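You operate a simulated robot arm through the tools that you are given. There is no shell and no other tool. Be economical: measure what you need, move in short steps, check, and stop when the job is done.

Carry out the task below with a simulated robot arm. There is one attempt and no reset: what you move stays moved.

TASK
Put the black cap from the top of the low bench and the orange lamp on the black tray.

It is judged by the outcome, as a careful person would: the job done as asked, and still so three seconds after it is handed in. It fails if anything else is knocked over, pushed out of place, dropped, spilled or broken.

THE ROBOT
A 7-joint arm with a two-finger parallel gripper, fixed in place. Base frame: the origin is at the foot of the arm, x ahead of it, y to its left, z up; the work surface is at about z = 0. Lengths are in m, angles in degrees, forces in N, time in s.
With the tool pointing down near the work surface it reaches from about 0.24 to 0.62 m from the base axis. Its first joint turns from -66.0 to 66.0 degrees. Payload 2.6 kg.
Tool frame: the origin (TCP) lies between the finger pads and is the grasp point; the fingertips stand 0.03 m ahead of it; z points along the fingers, y is the line along which they close. The gripper opens to 0.094 m. The fingers are 0.028 m wide and 0.01 m thick; the gripper's body (0.05 by 0.096 m) begins 0.055 m behind the TCP.
Orientation is told as [roll, pitch, yaw] about the base's x, y, z axes, in that order, counted from this pose: with the fingers straight down and closing along the base's y, the tool's x points along the base's -x, its y along +y and its z along -z.

THE INTERFACE
- The arm moves only by the tool drive_tool. Its argument "targets" is a list of rows, each a list of 7 numbers: the gripper command, from -1 (fully open) to 1 (shut), values between in proportion, then the shift along the tool's x, y, z in m, then the turn, a rotation vector about the tool's x, y, z in degrees. In form: [[grip, x, y, z, rx, ry, rz], ...]. A call has 1 to 8 rows; each row is the pose to reach, as a shift and turn from the pose commanded when the call began, along the tool's axes at that moment. A row lasts 0.2 s, in which the tool goes at most 0.05 m and 8.6 degrees; a call with a longer step from one row to the next is refused whole, and so is a gripper value outside its range. A pose out of reach is approached as far as the arm can. The call stops where the force on the tool passes 40 N (or 10 N more than at its start, if that is more) or the arm is blocked; 0.2 s more then pass. The fingers move at their own pace (about 0.072 m/s each) and stop on an object; they squeeze with about 43 N. The grip force told is the motor's: it shows also when the fingers shut on nothing. Time passes only in rows, and 0.2 s behind the last, so rows that repeat a pose let the fingers close. It gives the time, the measured TCP pose, the force on the tool (base axes), the opening and the grip force at its end, in the units of the frame above (readings bear some noise), and new pictures: "views" is both (left out), scene, wrist or none.
- Cameras (640 x 400 px; columns grow to the right, rows downward): "scene" is fixed at [0.0344, 0.4544, 0.5453]; the picture's right is [-0.58, -0.82, 0.00], its down [-0.61, 0.43, -0.66] and it looks along [0.54, -0.38, -0.75] (base axes); focal length 235 px, centre (320, 200). "wrist" rides on the gripper at [-0.037, 0, -0.058] in the tool frame; the picture's right is [0.00, -1.00, 0.00], its down [0.97, 0.00, -0.24] and it looks along [0.24, 0.00, 0.97] (tool axes); focal length 218 px, centre (320, 200).
- measure_at(camera, pixels): there is no depth. For up to 12 entries [column, row, z] of the newest picture of that camera ("zoom" is the newest enlarged one), the place [x, y] in the base frame at which the ray of that pixel passes the height z, good to about 0.002 m, but the place of the scene camera against the robot may be out by one fixed shift of up to 0.012 m in any direction. No time passes.
- enlarge(camera, box): a new picture of the part [left, top, right, bottom] of that camera's present view, enlarged. No time passes.
- finish_job(): hands the job in; it is judged then, once.

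Work in short steps. Measure before you move; look again where a grasp or a placing could have gone wrong, and mend it. You have 60 turns and 120 pictures in all, the two below and enlarged ones among them. Open the gripper and draw the arm clear of the work before you hand the job in, unless the task says otherwise; then end with one line.

The tools are called after "Request:" as a command line: name --pt "numbers of a row" for each row, then --argument value for the rest, lists and objects as JSON in quotes. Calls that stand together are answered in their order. drive_tool: Moves the arm, as the interface text tells. Its arguments: {"type":"object","properties":{"targets":{"type":"array"},"views":{"type":"string","enum":["both","scene","wrist","none"]}},"required":["targets"]} The other tools are called the same way: measure_at (camera, pixels) gives the place at which the rays of pixels pass given heights; enlarge (camera, box) takes an enlarged picture of a part of a camera's view; finish_job () hands the job in.

At the start:

```text
time_s: 0.0
ee_pos: [0.2429, 0.2496, 0.302]
tcp_rot: [0.0, 0.0, 0.1]
ft_force: [0.0, -0.8, 0.3]
opening: 0.0943
gripper_force: 0.1
```

scene: 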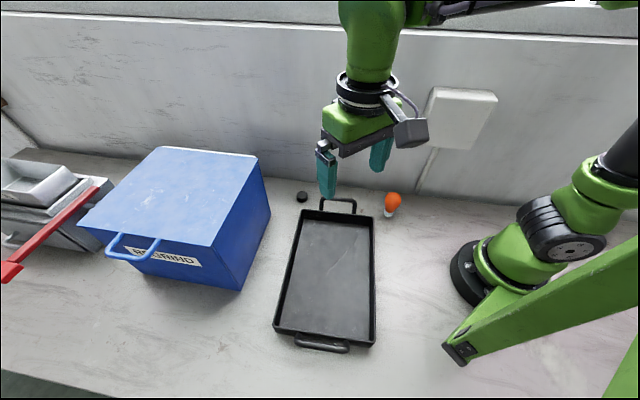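
wrist: 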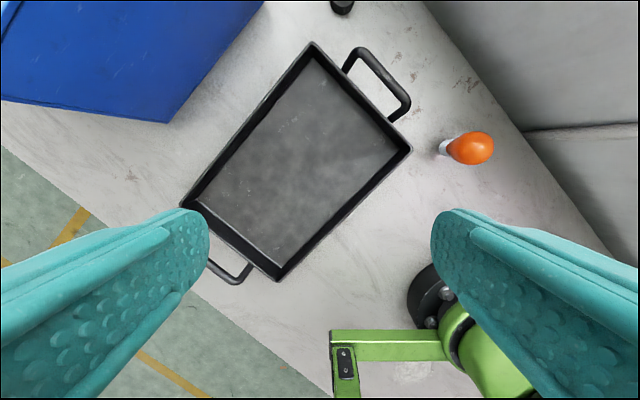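

The scene shows a small black object near (302,196), an orange lamp at (392,203), and the tray at about (325,280). I'll enlarge these and measure them.

Request:
enlarge --camera "scene" --box '[260, 160, 420, 260]'

Request:
enlarge --camera "scene" --box '[0, 80, 320, 280]'

Request:
measure_at --camera "scene" --pixels '[[302, 196, 0.0], [302, 196, 0.02], [396, 195, 0.02], [389, 213, 0.0], [301, 214, 0.04], [372, 218, 0.04], [375, 343, 0.04], [275, 330, 0.04], [330, 265, 0.005]]'

Request:
measure_at --camera "wrist" --pixels '[[342, 5, 0.0], [342, 5, 0.02], [472, 147, 0.02], [442, 147, 0.02], [313, 44, 0.04], [410, 148, 0.04], [277, 280, 0.04], [183, 205, 0.04]]'

```text
4.00 times, centred on (340, 210) of scene
```

zoom: 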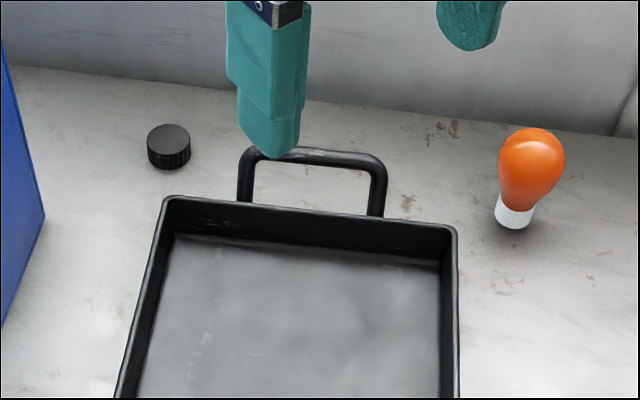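

```text
2.00 times, centred on (160, 180) of scene
```

zoom: 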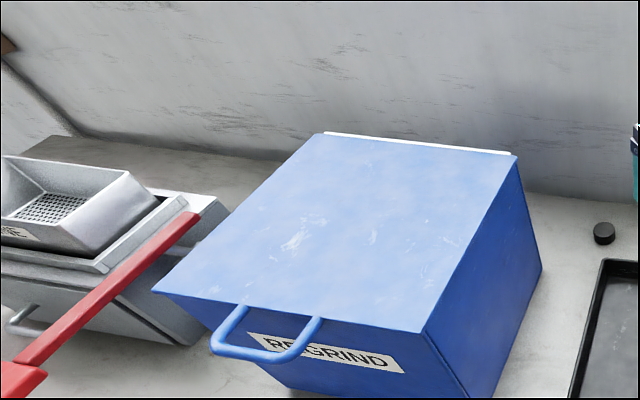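

```text
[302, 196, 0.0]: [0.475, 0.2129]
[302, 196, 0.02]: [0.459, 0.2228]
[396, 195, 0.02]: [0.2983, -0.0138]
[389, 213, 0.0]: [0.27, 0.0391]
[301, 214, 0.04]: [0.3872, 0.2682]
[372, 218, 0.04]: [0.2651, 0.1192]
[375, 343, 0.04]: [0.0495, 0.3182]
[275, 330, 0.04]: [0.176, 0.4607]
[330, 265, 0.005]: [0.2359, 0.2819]
```

```text
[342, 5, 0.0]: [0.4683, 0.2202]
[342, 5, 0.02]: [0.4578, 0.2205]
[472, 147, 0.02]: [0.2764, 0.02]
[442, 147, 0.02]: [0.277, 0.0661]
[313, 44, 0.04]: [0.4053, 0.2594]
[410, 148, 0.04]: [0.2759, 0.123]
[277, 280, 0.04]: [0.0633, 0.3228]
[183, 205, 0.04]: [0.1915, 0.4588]
```

The cap stands on the bench surface near (0.465,0.22), and the lamp is upright near (0.277,0.055). I'll move over the lamp at height for a look straight down.

Request:
drive_tool --pt "-1 -0.008 -0.045 0 0 0 0" --pt "-1 -0.016 -0.09 0 0 0 0" --pt "-1 -0.024 -0.135 0 0 0 0" --pt "-1 -0.03 -0.18 0 0 0 0" --pt "-1 -0.03 -0.18 0 0 0 0"

Request:
measure_at --camera "scene" --pixels '[[260, 190, 0.0], [415, 192, 0.0], [393.5, 192.5, 0.06], [388.5, 214.5, 0.0]]'

```text
time_s: 1.2
ee_pos: [0.2728, 0.0667, 0.3032]
tcp_rot: [0.0, 0.0, 0.0]
ft_force: [0.3, 1.2, 0.0]
opening: 0.094
gripper_force: 0.1
```

scene: 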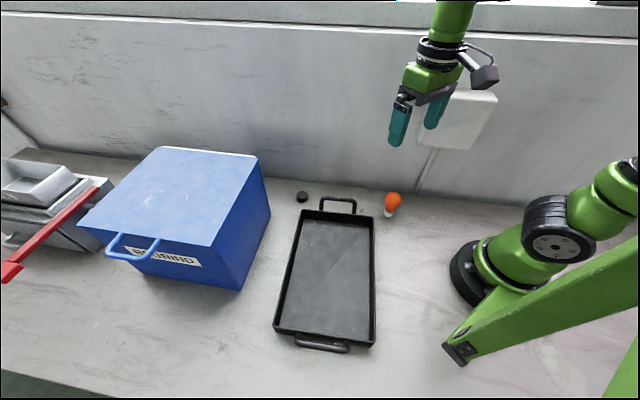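
wrist: 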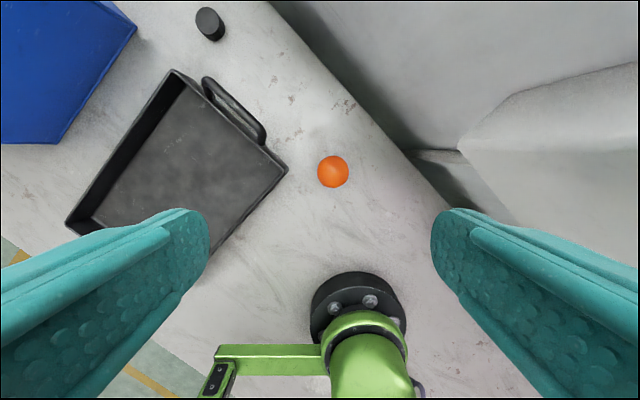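

```text
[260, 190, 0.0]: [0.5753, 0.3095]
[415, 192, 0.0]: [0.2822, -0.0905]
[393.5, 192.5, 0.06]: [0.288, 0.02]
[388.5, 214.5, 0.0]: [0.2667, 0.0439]
```

The lamp's bulb is at wrist (333,171), about 32 px wide, and the cap is at (210,24). I'll enlarge and measure both, plus the wall line.

Request:
enlarge --camera "wrist" --box '[190, 0, 450, 220]'

Request:
measure_at --camera "wrist" --pixels '[[333, 171, 0.03], [333, 171, 0.05], [317, 171, 0.04], [349, 171, 0.04], [209, 20, 0.02], [212, 38, 0.0], [265, 0, 0.0], [400, 150, 0.0], [470, 222, 0.0], [288, 170, 0.04], [268, 140, 0.04], [177, 70, 0.04]]'

```text
1.82 times, centred on (320, 110) of wrist
```

zoom: 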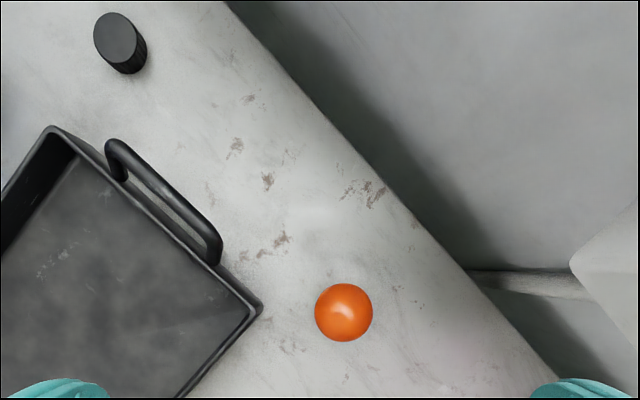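

```text
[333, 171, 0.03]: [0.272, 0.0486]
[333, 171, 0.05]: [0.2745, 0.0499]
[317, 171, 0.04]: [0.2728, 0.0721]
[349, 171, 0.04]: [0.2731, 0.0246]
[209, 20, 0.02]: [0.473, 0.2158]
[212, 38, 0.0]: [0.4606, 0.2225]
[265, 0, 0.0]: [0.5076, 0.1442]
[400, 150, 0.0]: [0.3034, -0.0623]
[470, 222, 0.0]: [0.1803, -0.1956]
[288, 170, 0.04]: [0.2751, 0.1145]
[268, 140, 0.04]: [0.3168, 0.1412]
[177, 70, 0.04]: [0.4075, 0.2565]
```

The bulb centre is about (0.276,0.050), 45 mm across, centred near z≈0.065, and the tray corner at (0.275,0.115) is close. I'll use a 0.07 m opening and descend to just above the lamp to check alignment.

Request:
drive_tool --pt "-0.49 -0.003 -0.0165 0.0 0 0 0" --pt "-0.49 -0.003 -0.0165 0.045 0 0 0" --pt "-0.49 -0.003 -0.0165 0.09 0 0 0" --pt "-0.49 -0.003 -0.0165 0.135 0 0 0" --pt "-0.49 -0.003 -0.0165 0.16 0 0 0" --pt "-0.49 -0.003 -0.0165 0.16 0 0 0"

```text
time_s: 2.6
ee_pos: [0.276, 0.0529, 0.1426]
tcp_rot: [0.0, 0.0, 0.0]
ft_force: [0.4, -0.7, 0.0]
opening: 0.0702
gripper_force: 0.1
```

scene: 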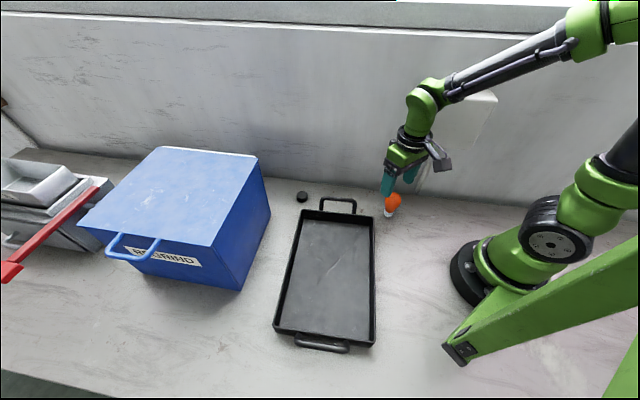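
wrist: 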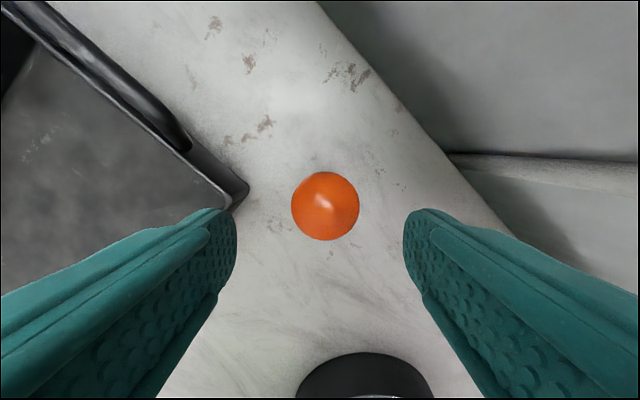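

Request:
measure_at --camera "wrist" --pixels '[[325, 206, 0.058], [250, 188, 0.04], [250, 188, 0.03], [238, 208, 0.0]]'

```text
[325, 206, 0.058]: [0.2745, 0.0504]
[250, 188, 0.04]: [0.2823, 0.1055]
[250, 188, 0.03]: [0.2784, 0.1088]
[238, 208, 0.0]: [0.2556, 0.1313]
```

The bulb is centred at (0.2745,0.0504). I'll shift 2 mm, lower to z≈0.055 and close.

Request:
drive_tool --pt "-0.49 0.0015 -0.0025 0.03 0 0 0" --pt "-0.49 0.0015 -0.0025 0.06 0 0 0" --pt "-0.49 0.0015 -0.0025 0.087 0 0 0" --pt "-0.49 0.0015 -0.0025 0.087 0 0 0" --pt "0.1 0.0015 -0.0025 0.087 0 0 0" --pt "0.3 0.0015 -0.0025 0.087 0 0 0" --pt "0.4 0.0015 -0.0025 0.087 0 0 0" --pt "0.4 0.0015 -0.0025 0.087 0 0 0"

```text
time_s: 4.4
ee_pos: [0.2726, 0.0505, 0.0567]
tcp_rot: [0.1, 0.0, 0.1]
ft_force: [1.0, -0.3, -0.3]
opening: 0.0435
gripper_force: 42.6
```

scene: 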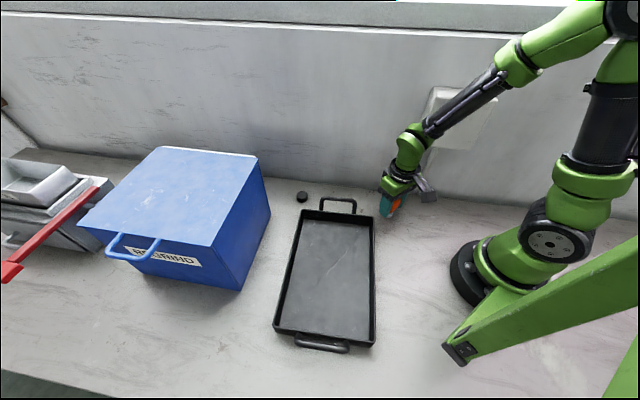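
wrist: 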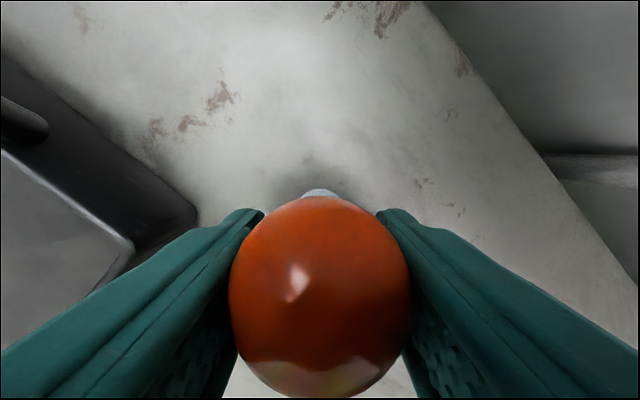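

The lamp is held (opening 0.0435 m, 43 N). I'll lift it clear and check.

Request:
drive_tool --pt "0.4 0 0 -0.03 0 0 0" --pt "0.4 0 0 -0.07 0 0 0" --pt "0.4 0 0 -0.1 0 0 0" --pt "0.4 0 0 -0.1 0 0 0"

Request:
enlarge --camera "scene" --box '[260, 130, 460, 255]'

```text
time_s: 5.4
ee_pos: [0.2736, 0.0521, 0.1558]
tcp_rot: [0.0, -0.1, 0.0]
ft_force: [-0.5, -0.1, 0.0]
opening: 0.0433
gripper_force: 43.4
```

scene: 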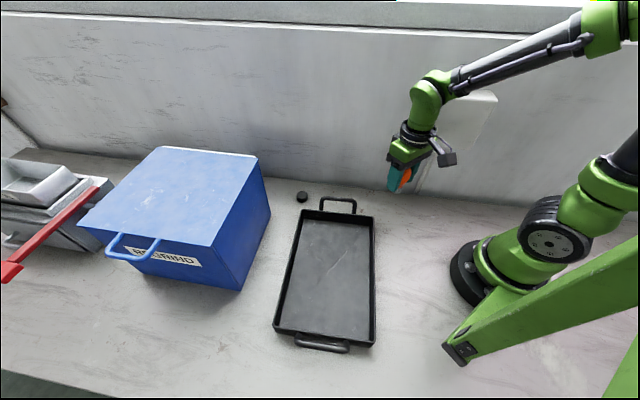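
wrist: 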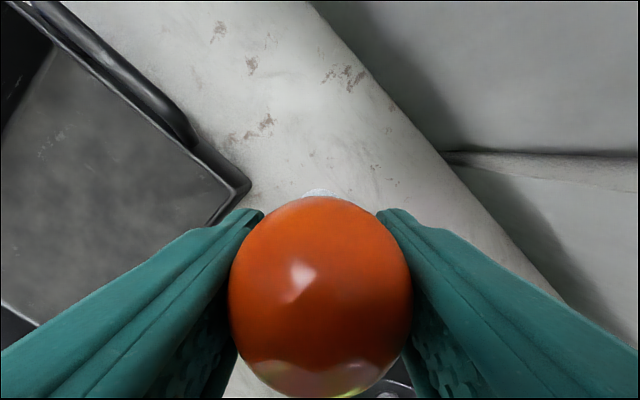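

```text
3.20 times, centred on (360, 192) of scene
```

zoom: 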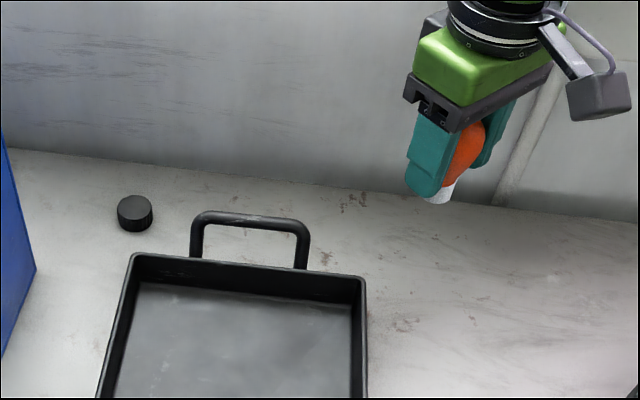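

I'll carry the lamp at this height to over the near half of the tray, (0.27,0.225).

Request:
drive_tool --pt "0.4 0.001 0.04 0 0 0 0" --pt "0.4 0.002 0.085 0 0 0 0" --pt "0.4 0.003 0.13 0 0 0 0" --pt "0.4 0.004 0.173 0 0 0 0" --pt "0.4 0.004 0.173 0 0 0 0"

Request:
enlarge --camera "scene" --box '[240, 130, 440, 355]'

```text
time_s: 6.6
ee_pos: [0.27, 0.2251, 0.1539]
tcp_rot: [-0.1, 0.0, 0.1]
ft_force: [-0.2, 0.5, -1.3]
opening: 0.0434
gripper_force: 42.7
```

scene: 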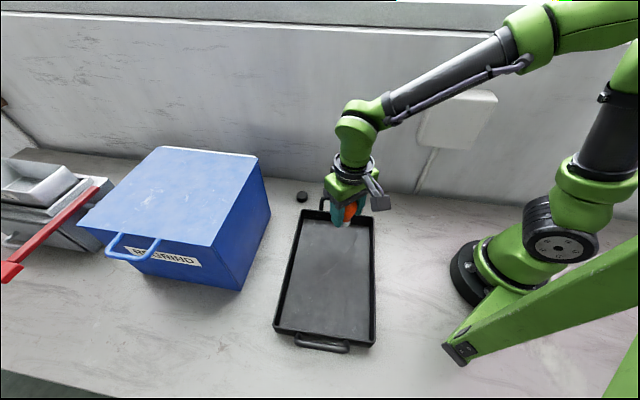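
wrist: 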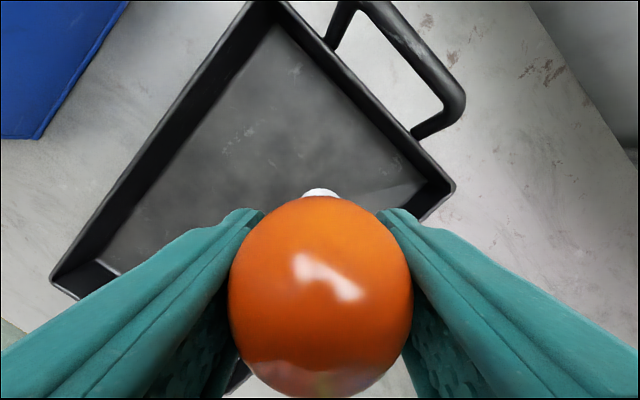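

```text
1.78 times, centred on (340, 242) of scene
```

zoom: 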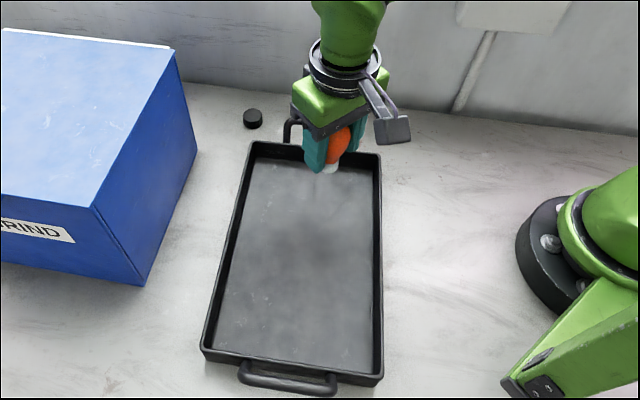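

The lamp is over the tray. I'll lower it to just above the tray floor, then creep while watching the force.

Request:
drive_tool --pt "0.4 0 0 0.04 0 0 0" --pt "0.4 0 0 0.07 0 0 0" --pt "0.4 0 0 0.083 0 0 0" --pt "0.4 0 0 0.087 0 0 0" --pt "0.4 0 0 0.087 0 0 0"

Request:
enlarge --camera "scene" --box '[280, 180, 400, 260]'

```text
time_s: 7.8
ee_pos: [0.2702, 0.2245, 0.0679]
tcp_rot: [0.0, 0.0, 0.0]
ft_force: [-0.5, 0.5, 0.0]
opening: 0.0433
gripper_force: 42.9
```

scene: 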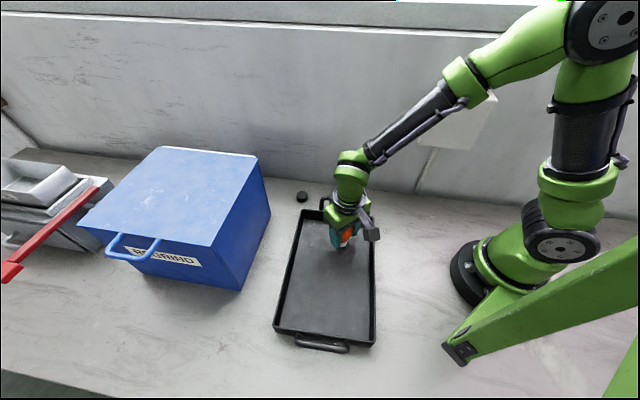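
wrist: 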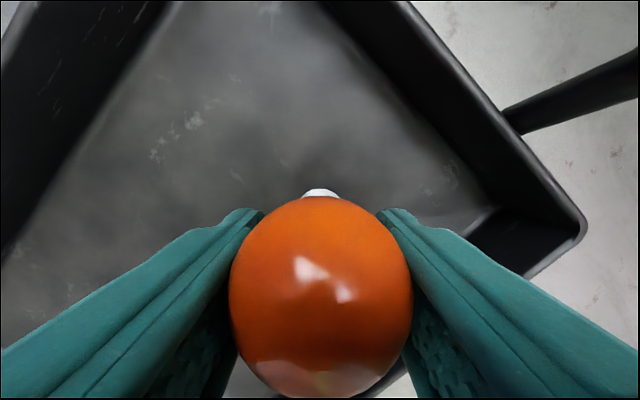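

```text
5.00 times, centred on (340, 220) of scene
```

zoom: 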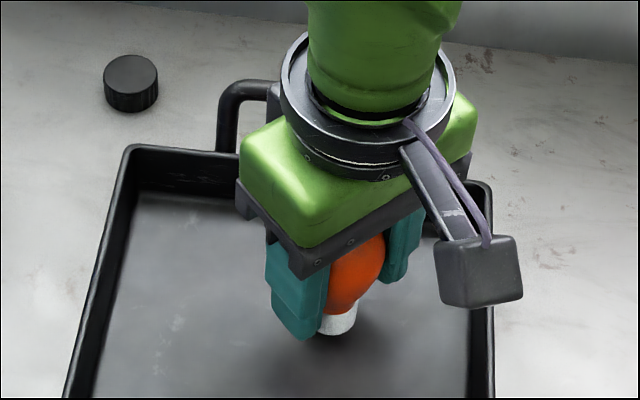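

No contact yet. I'll creep down 2 mm at a time without pictures.

Request:
drive_tool --pt "0.4 0 0 0.002 0 0 0" --pt "0.4 0 0 0.004 0 0 0" --pt "0.4 0 0 0.004 0 0 0" --views "none"

```text
time_s: 8.6
ee_pos: [0.2709, 0.2238, 0.0638]
tcp_rot: [-0.1, -0.1, 0.2]
ft_force: [0.0, 0.0, -0.7]
opening: 0.0433
gripper_force: 43.1
```

Request:
drive_tool --pt "0.4 0 0 0.001 0 0 0" --pt "0.4 0 0 0.002 0 0 0" --pt "0.4 0 0 0.002 0 0 0" --views "none"

```text
time_s: 9.4
ee_pos: [0.2693, 0.2251, 0.0629]
tcp_rot: [-0.1, 0.0, 0.0]
ft_force: [-1.7, -3.8, 14.1]
opening: 0.0436
gripper_force: 42.7
```

There is contact (14 N up) with the lamp on the tray floor. I'll ease up a hair, open the fingers, wait, and look.

Request:
drive_tool --pt "0.4 0 0 -0.0008 0 0 0" --pt "0.05 0 0 -0.0008 0 0 0" --pt "-0.1 0 0 -0.0008 0 0 0" --pt "-0.4 0 0 -0.0008 0 0 0" --pt "-0.4 0 0 -0.0008 0 0 0" --pt "-0.4 0 0 -0.0008 0 0 0"

```text
time_s: 10.8
ee_pos: [0.269, 0.2243, 0.0629]
tcp_rot: [0.0, 0.0, -0.1]
ft_force: [0.1, -0.2, -0.2]
opening: 0.0658
gripper_force: 0.0
```

scene: 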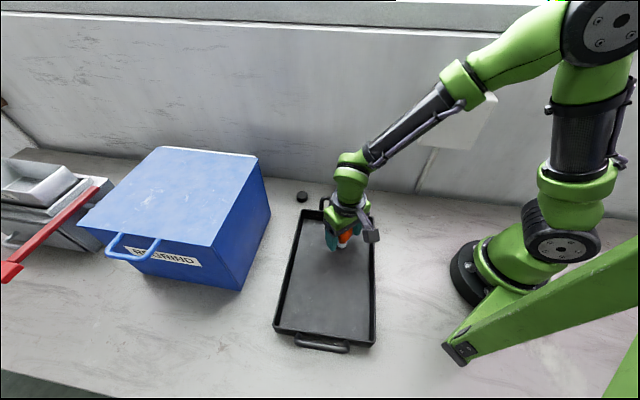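
wrist: 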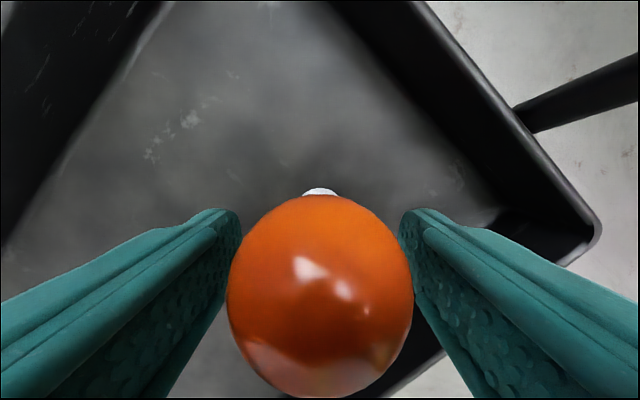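

The lamp stands free between the fingers. I'll rise straight up.

Request:
drive_tool --pt "-0.4 0 0 -0.02 0 0 0" --pt "-0.4 0 0 -0.05 0 0 0" --pt "-0.4 0 0 -0.09 0 0 0" --pt "-0.4 0 0 -0.13 0 0 0" --pt "-0.4 0 0 -0.16 0 0 0" --pt "-0.4 0 0 -0.16 0 0 0"

```text
time_s: 12.2
ee_pos: [0.2704, 0.2254, 0.2213]
tcp_rot: [0.0, 0.1, 0.0]
ft_force: [-0.1, 0.5, 0.1]
opening: 0.0658
gripper_force: 0.1
```

scene: 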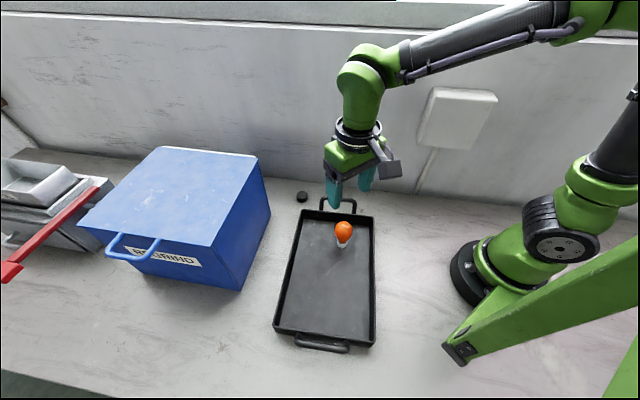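
wrist: 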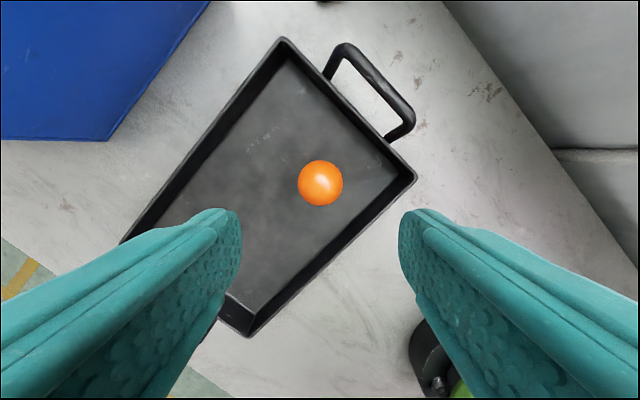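

The lamp stands upright on the tray. Now I'll measure the blue bin's nearest edges before moving over to the cap.

Request:
measure_at --camera "wrist" --pixels '[[107, 140, 0.0], [212, 0, 0.0], [327, 0, 0.0]]'

Request:
measure_at --camera "scene" --pixels '[[270, 213, 0.0], [239, 291, 0.0], [257, 156, 0.12], [257, 156, 0.16], [257, 156, 0.2], [213, 247, 0.12], [213, 247, 0.16], [213, 247, 0.2]]'

Request:
drive_tool --pt "-0.4 -0.045 -0.005 -0.02 0 0 0" --pt "-0.4 -0.09 -0.01 -0.02 0 0 0" --pt "-0.4 -0.12 -0.02 -0.02 0 0 0" --pt "-0.4 -0.12 -0.02 -0.02 0 0 0"

```text
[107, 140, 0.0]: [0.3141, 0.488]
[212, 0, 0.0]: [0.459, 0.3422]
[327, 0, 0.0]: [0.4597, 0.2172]
```

```text
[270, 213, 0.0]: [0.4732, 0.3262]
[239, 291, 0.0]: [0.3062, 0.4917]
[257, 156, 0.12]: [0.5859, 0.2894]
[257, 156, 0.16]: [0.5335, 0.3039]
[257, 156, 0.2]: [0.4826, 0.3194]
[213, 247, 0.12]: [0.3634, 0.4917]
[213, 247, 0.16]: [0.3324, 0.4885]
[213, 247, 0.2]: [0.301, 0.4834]
```

```text
time_s: 13.2
ee_pos: [0.3893, 0.2031, 0.2407]
tcp_rot: [0.1, 0.1, 0.0]
ft_force: [-0.8, 0.6, -0.1]
opening: 0.066
gripper_force: 0.0
```

scene: 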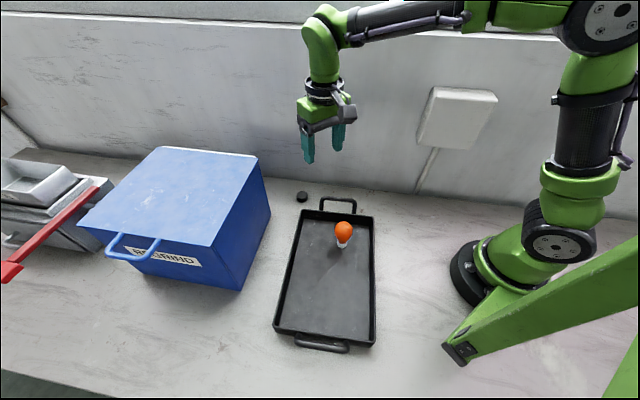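
wrist: 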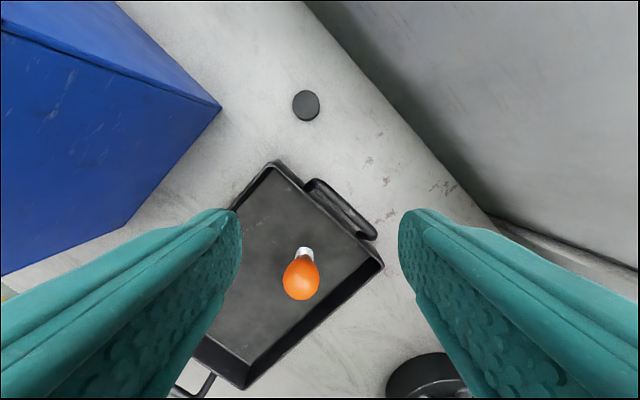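

The cap is at wrist (306,106). The bin face is about 8 cm away and the wall about 8 cm away, so I'll measure the cap and yaw the tool so the fingers close along the wall, moving closer at height.

Request:
measure_at --camera "wrist" --pixels '[[306, 106, 0.0], [306, 106, 0.02], [293, 106, 0.02], [320, 106, 0.02], [220, 107, 0.2], [125, 225, 0.0]]'

Request:
drive_tool --pt "-0.4 -0.01 0.003 0 0 0 8" --pt "-0.4 -0.02 0.006 0 0 0 16" --pt "-0.4 -0.03 0.009 0 0 0 24" --pt "-0.4 -0.04 0.012 0 0 0 32" --pt "-0.4 -0.05 0.015 0 0 0 40" --pt "-0.4 -0.06 0.015 0 0 0 45" --pt "-0.4 -0.06 0.015 0 0 0 45"

```text
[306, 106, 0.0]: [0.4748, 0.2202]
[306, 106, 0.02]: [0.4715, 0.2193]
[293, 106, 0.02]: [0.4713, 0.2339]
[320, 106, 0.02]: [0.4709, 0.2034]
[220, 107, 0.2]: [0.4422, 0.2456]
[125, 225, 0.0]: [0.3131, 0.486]
```

```text
time_s: 14.8
ee_pos: [0.45, 0.219, 0.2414]
tcp_rot: [0.0, 0.1, -45.2]
ft_force: [0.8, -0.6, -0.8]
opening: 0.0659
gripper_force: 0.0
```

scene: 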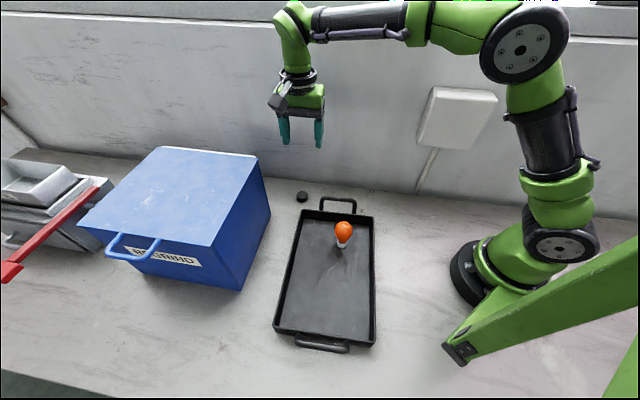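
wrist: 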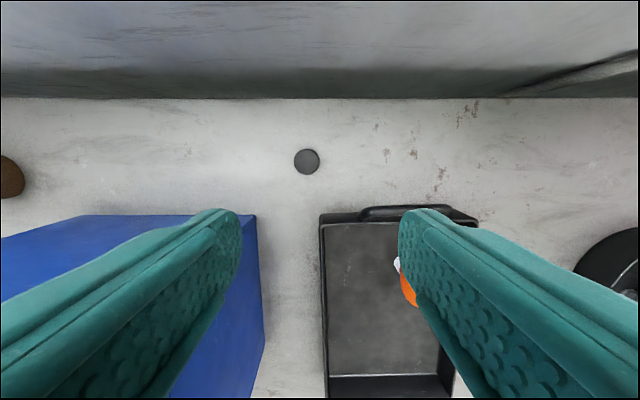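

The view is now square to the wall, with the cap at (307,162). I'll measure the cap, bin corner and wall base.

Request:
measure_at --camera "wrist" --pixels '[[307, 162, 0.02], [307, 174, 0.0], [294, 162, 0.02], [320, 162, 0.02], [307, 98, 0.0], [257, 215, 0.19], [257, 215, 0.0]]'

Request:
enlarge --camera "wrist" --box '[220, 80, 400, 260]'

```text
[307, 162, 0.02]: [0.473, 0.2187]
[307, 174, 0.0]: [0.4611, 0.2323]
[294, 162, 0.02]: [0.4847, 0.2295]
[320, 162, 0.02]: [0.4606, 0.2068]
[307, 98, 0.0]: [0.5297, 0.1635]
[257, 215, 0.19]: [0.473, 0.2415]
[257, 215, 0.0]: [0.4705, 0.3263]
```

```text
2.22 times, centred on (310, 170) of wrist
```

zoom: 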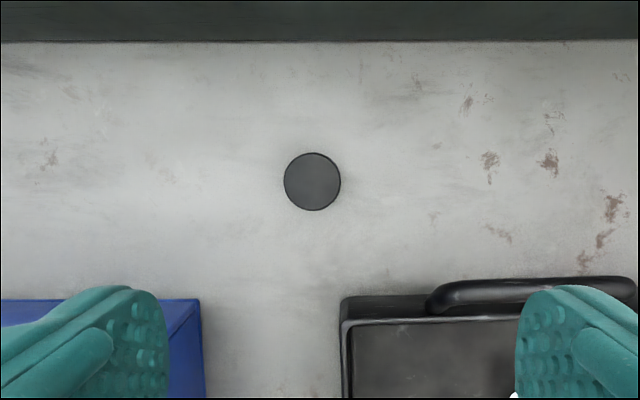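

The cap centre is (0.473,0.219), about 33 mm across, and the bin corner is diagonally clear by about 0.1 m. I'll move over the cap, descend to z≈0.11 and recheck.

Request:
drive_tool --pt "-0.4 -0.0163 0.0163 0 0 0 0" --pt "-0.4 -0.0163 0.0163 0.04 0 0 0" --pt "-0.4 -0.0163 0.0163 0.08 0 0 0" --pt "-0.4 -0.0163 0.0163 0.12 0 0 0" --pt "-0.4 -0.0163 0.0163 0.14 0 0 0" --pt "-0.4 -0.0163 0.0163 0.14 0 0 0"

```text
time_s: 16.2
ee_pos: [0.4709, 0.2199, 0.103]
tcp_rot: [0.0, -0.1, -45.0]
ft_force: [0.0, -0.2, 0.3]
opening: 0.0659
gripper_force: 0.1
```

scene: 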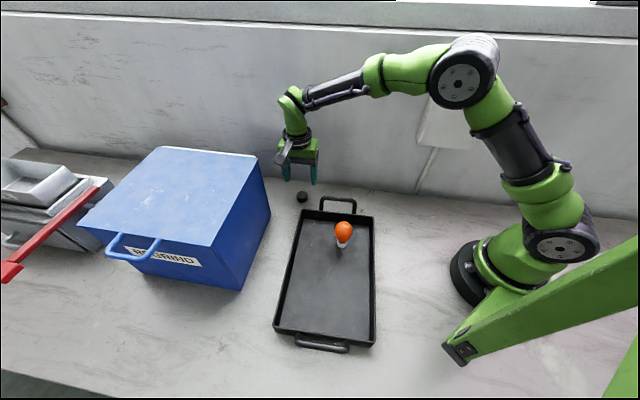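
wrist: 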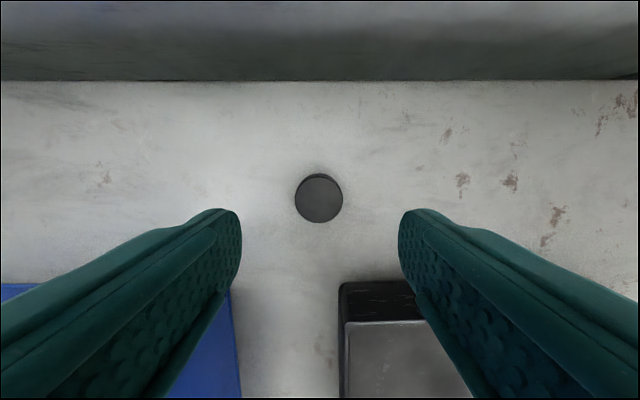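

Request:
measure_at --camera "wrist" --pixels '[[319, 200, 0.02], [319, 200, 0.015], [296, 198, 0.02], [343, 198, 0.02], [320, 80, 0.0]]'

```text
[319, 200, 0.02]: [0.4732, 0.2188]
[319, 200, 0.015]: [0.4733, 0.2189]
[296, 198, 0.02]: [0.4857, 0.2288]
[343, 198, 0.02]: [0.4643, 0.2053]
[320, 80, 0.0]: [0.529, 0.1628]
```

The cap is centred. I'll descend to z≈0.036 (tips at 6 mm) and close.

Request:
drive_tool --pt "-0.4 -0.0015 0.0005 0.03 0 0 0" --pt "-0.4 -0.0015 0.0005 0.055 0 0 0" --pt "-0.4 -0.0015 0.0005 0.066 0 0 0" --pt "-0.4 -0.0015 0.0005 0.066 0 0 0" --pt "0.0 -0.0015 0.0005 0.066 0 0 0" --pt "0.4 -0.0015 0.0005 0.066 0 0 0" --pt "0.6 -0.0015 0.0005 0.066 0 0 0" --pt "0.6 -0.0015 0.0005 0.066 0 0 0"

```text
time_s: 18.0
ee_pos: [0.4743, 0.2195, 0.0371]
tcp_rot: [0.0, 0.0, -45.0]
ft_force: [0.2, 0.4, -0.3]
opening: 0.0305
gripper_force: 43.0
```

scene: 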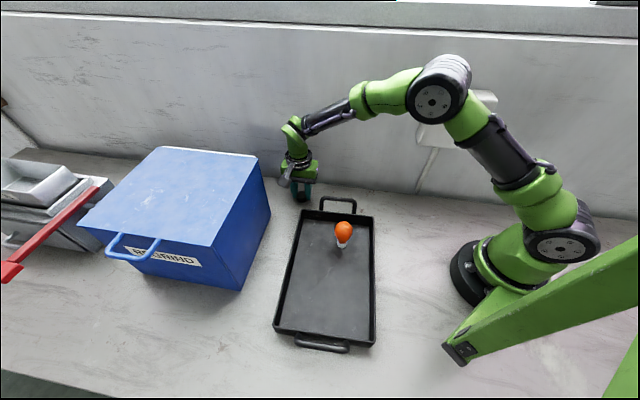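
wrist: 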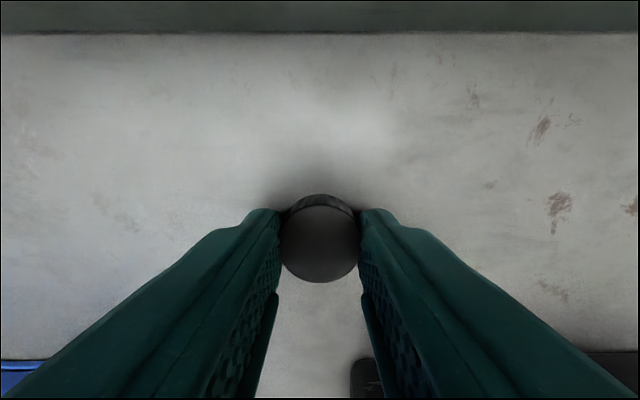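

The cap is gripped (0.0305 m, 43 N). I'll lift it, and check it from the wrist.

Request:
drive_tool --pt "0.6 0 0 -0.03 0 0 0" --pt "0.6 0 0 -0.07 0 0 0" --pt "0.6 0 0 -0.11 0 0 0" --pt "0.6 0 0 -0.145 0 0 0" --pt "0.6 0 0 -0.145 0 0 0" --views "wrist"

```text
time_s: 19.2
ee_pos: [0.4749, 0.2187, 0.1827]
tcp_rot: [0.1, 0.0, -45.0]
ft_force: [-0.6, 0.2, 0.0]
opening: 0.0303
gripper_force: 42.9
```

wrist: 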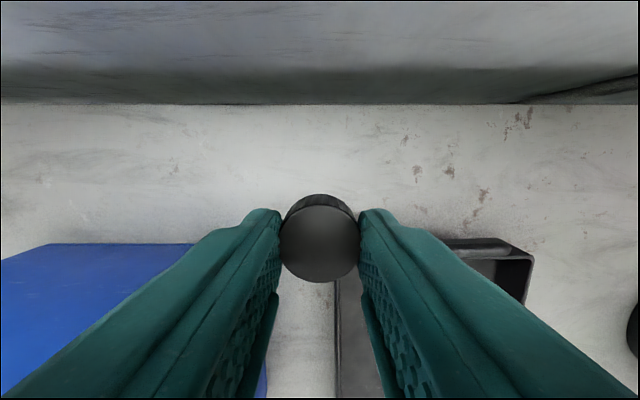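

The cap is held. I'll first move away from the bin along the wall, then go out over the far half of the tray at (0.205,0.33).

Request:
drive_tool --pt "0.6 0.01 -0.04 0 0 0 0" --pt "0.6 0.03 -0.08 0 0 0 0" --pt "0.6 0.065 -0.11 0 0 0 0" --pt "0.6 0.11 -0.1124 0 0 0 0" --pt "0.6 0.155 -0.1124 0 0 0 0" --pt "0.6 0.2 -0.1124 0 0 0 0" --pt "0.6 0.24 -0.1124 0 0 0 0" --pt "0.6 0.268 -0.1124 0 0 0 0"

```text
time_s: 21.0
ee_pos: [0.2053, 0.3307, 0.1817]
tcp_rot: [-0.1, 0.0, -45.0]
ft_force: [0.0, -0.1, -0.9]
opening: 0.0302
gripper_force: 43.1
```

scene: 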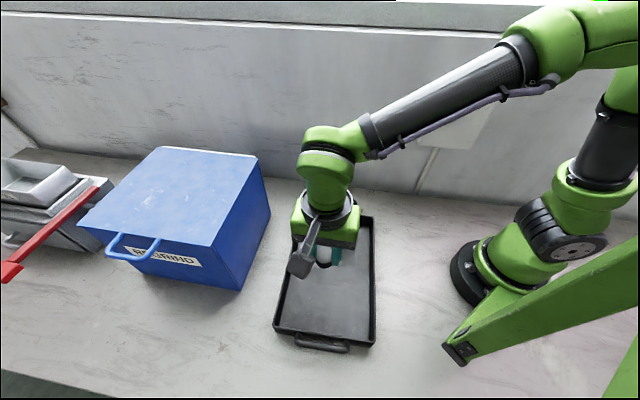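
wrist: 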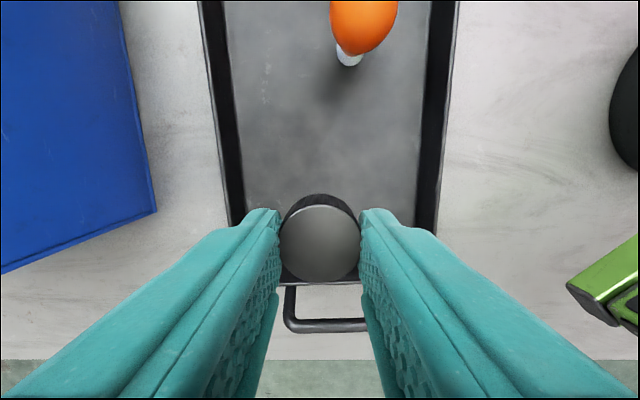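

The cap is centred across the tray, well clear of the lamp and of the end wall (~0.1 m). I'll lower it to a few mm above the floor.

Request:
drive_tool --pt "0.6 0 0 0.04 0 0 0" --pt "0.6 0 0 0.08 0 0 0" --pt "0.6 0 0 0.115 0 0 0" --pt "0.6 0 0 0.133 0 0 0" --pt "0.6 0 0 0.133 0 0 0"

```text
time_s: 22.2
ee_pos: [0.2058, 0.3292, 0.0516]
tcp_rot: [0.1, 0.0, -44.9]
ft_force: [-0.3, 0.2, 0.9]
opening: 0.0304
gripper_force: 43.1
```

scene: 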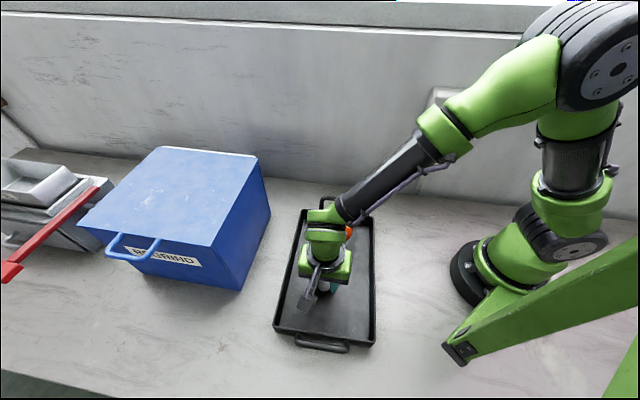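
wrist: 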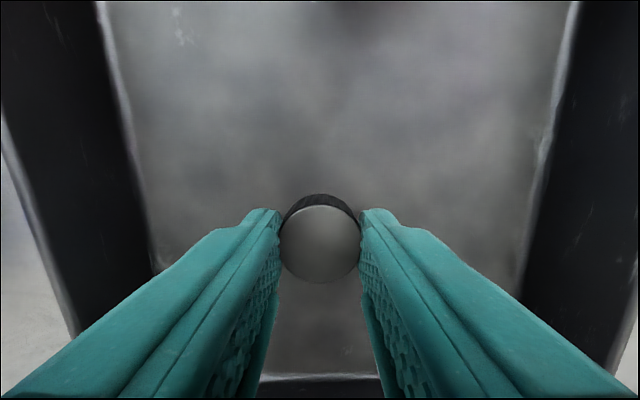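

Request:
drive_tool --pt "0.6 0 0 0.003 0 0 0" --pt "0.6 0 0 0.006 0 0 0" --pt "0.6 0 0 0.006 0 0 0" --views "none"

```text
time_s: 23.0
ee_pos: [0.2052, 0.3284, 0.0444]
tcp_rot: [0.0, 0.1, -45.0]
ft_force: [-0.7, 0.1, -0.5]
opening: 0.0302
gripper_force: 43.2
```

Request:
drive_tool --pt "0.6 0 0 0.001 0 0 0" --pt "0.6 0 0 0.002 0 0 0" --pt "0.6 0 0 0.002 0 0 0" --views "none"

```text
time_s: 23.8
ee_pos: [0.2044, 0.3291, 0.042]
tcp_rot: [0.0, 0.0, -45.0]
ft_force: [-2.2, -3.6, 12.3]
opening: 0.0304
gripper_force: 42.9
```

The cap touches the tray floor. I'll release to a 0.06 m opening and then rise.

Request:
drive_tool --pt "0.3 0 0 -0.0005 0 0 0" --pt "0.0 0 0 -0.0005 0 0 0" --pt "-0.28 0 0 -0.0005 0 0 0" --pt "-0.28 0 0 -0.0005 0 0 0" --pt "-0.28 0 0 -0.03 0 0 0" --pt "-0.28 0 0 -0.07 0 0 0" --pt "-0.28 0 0 -0.11 0 0 0" --pt "-0.28 0 0 -0.15 0 0 0"

```text
time_s: 25.6
ee_pos: [0.2029, 0.3271, 0.1878]
tcp_rot: [0.0, 0.0, -45.0]
ft_force: [0.7, -0.4, 0.4]
opening: 0.06
gripper_force: 0.1
```

scene: 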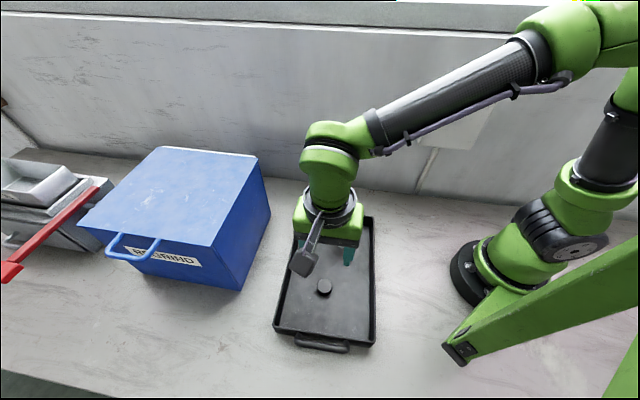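
wrist: 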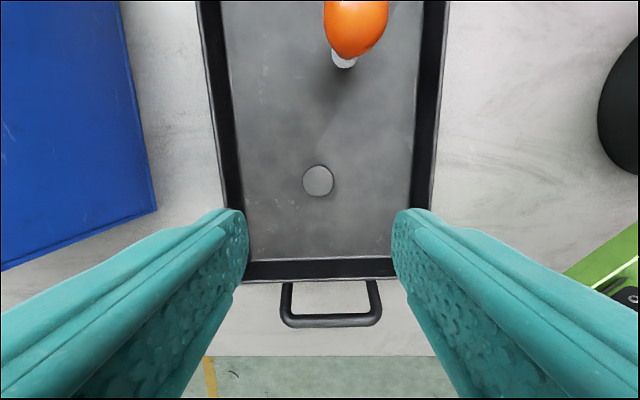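

Both objects sit on the tray. I'll raise the arm, open fully and draw it clear at height for a last look.

Request:
drive_tool --pt "-0.5 0 0 -0.045 0 0 0" --pt "-0.8 0 0 -0.09 0 0 0" --pt "-1 -0.02 0 -0.12 0 0 0" --pt "-1 -0.065 -0.005 -0.12 0 0 0" --pt "-1 -0.11 -0.01 -0.12 0 0 0" --pt "-1 -0.155 -0.015 -0.12 0 0 0" --pt "-1 -0.2 -0.02 -0.12 0 0 0" --pt "-1 -0.2 -0.02 -0.12 0 0 0"

```text
time_s: 27.4
ee_pos: [0.3323, 0.1711, 0.3119]
tcp_rot: [-0.1, 0.0, -44.9]
ft_force: [-0.1, -0.3, -0.2]
opening: 0.0941
gripper_force: 0.1
```

scene: 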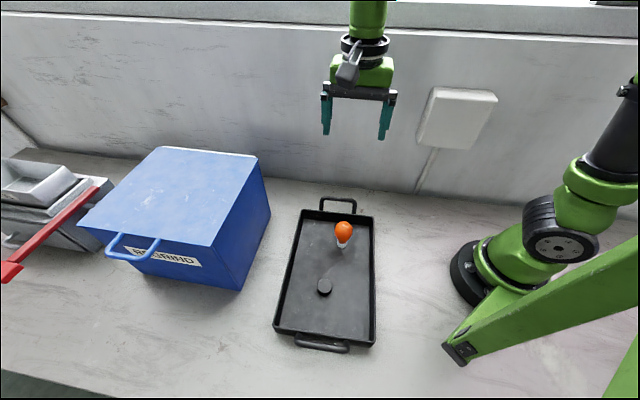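
wrist: 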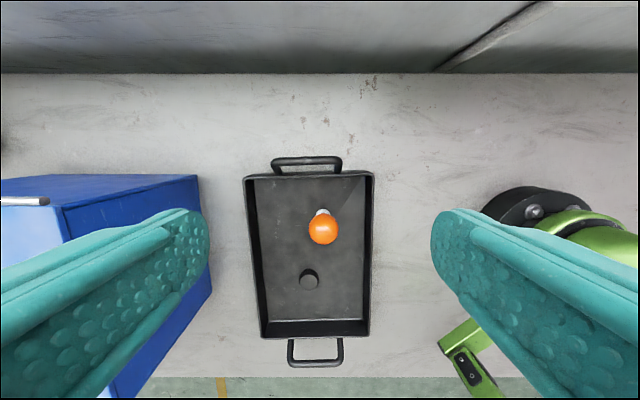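

Both are on the tray. Before handing in, though, "the top of the low bench" needs checking: there is a darker raised surface behind and left of the blue bin, and a dark disc appeared at the wrist view's left edge earlier. I'll look there.

Request:
enlarge --camera "scene" --box '[0, 80, 160, 200]'

Request:
drive_tool --pt "-1 -0.02 0.04 -0.03 0 0 0" --pt "-1 -0.02 0.08 -0.06 0 0 0" --pt "-1 -0.02 0.12 -0.09 0 0 0" --pt "-1 -0.02 0.15 -0.1 0 0 0" --pt "-1 -0.02 0.15 -0.1 0 0 0"

```text
3.33 times, centred on (80, 140) of scene
```

zoom: 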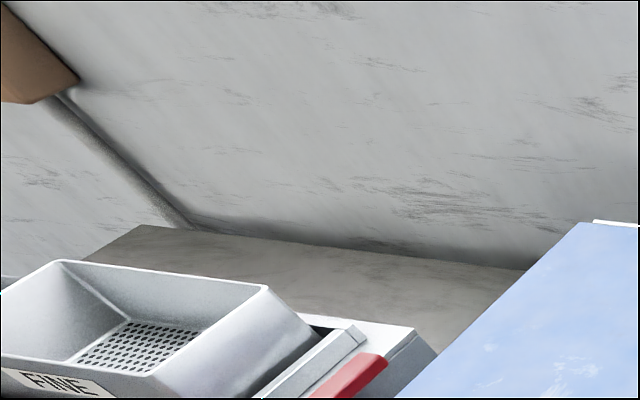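

```text
refused: row 1 steps farther than a row can; nothing moved
```

Resending with smaller steps to view the area behind the bin.

Request:
drive_tool --pt "-1 -0.01 0.035 -0.02 0 0 0" --pt "-1 -0.02 0.07 -0.04 0 0 0" --pt "-1 -0.03 0.105 -0.06 0 0 0" --pt "-1 -0.04 0.14 -0.08 0 0 0" --pt "-1 -0.04 0.14 -0.08 0 0 0"

```text
time_s: 28.6
ee_pos: [0.4425, 0.233, 0.3811]
tcp_rot: [-0.1, 0.1, -45.0]
ft_force: [-0.1, 0.7, 0.3]
opening: 0.094
gripper_force: 0.0
out of reach, approached as far as the arm can: row 4, 5
```

scene: 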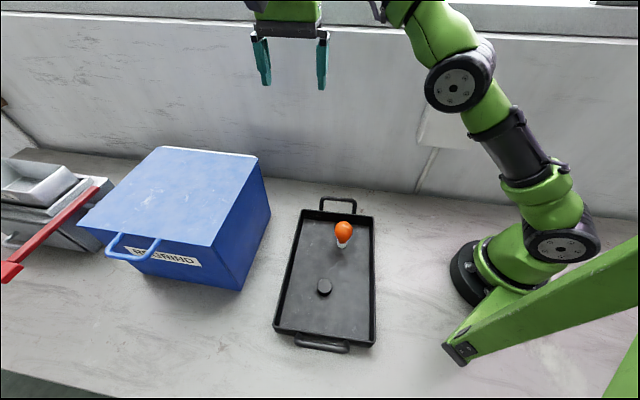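
wrist: 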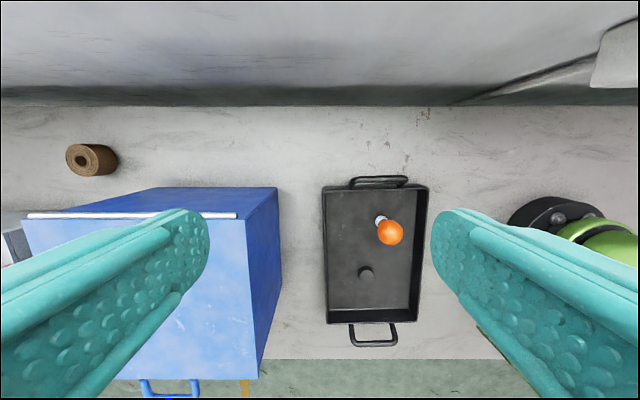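

The disc behind the bin is only a brown roll, and the views show no other bench or black cap, so the low bench is this work surface. The lamp and cap rest on the tray, the gripper is open and the arm is clear. I'm handing in.

Request:
finish_job

```text
The job is handed in.
```

The black cap and the orange lamp, which is standing upright, are both on the black tray. The gripper is open, the arm is clear, and the pictures show nothing else moved.
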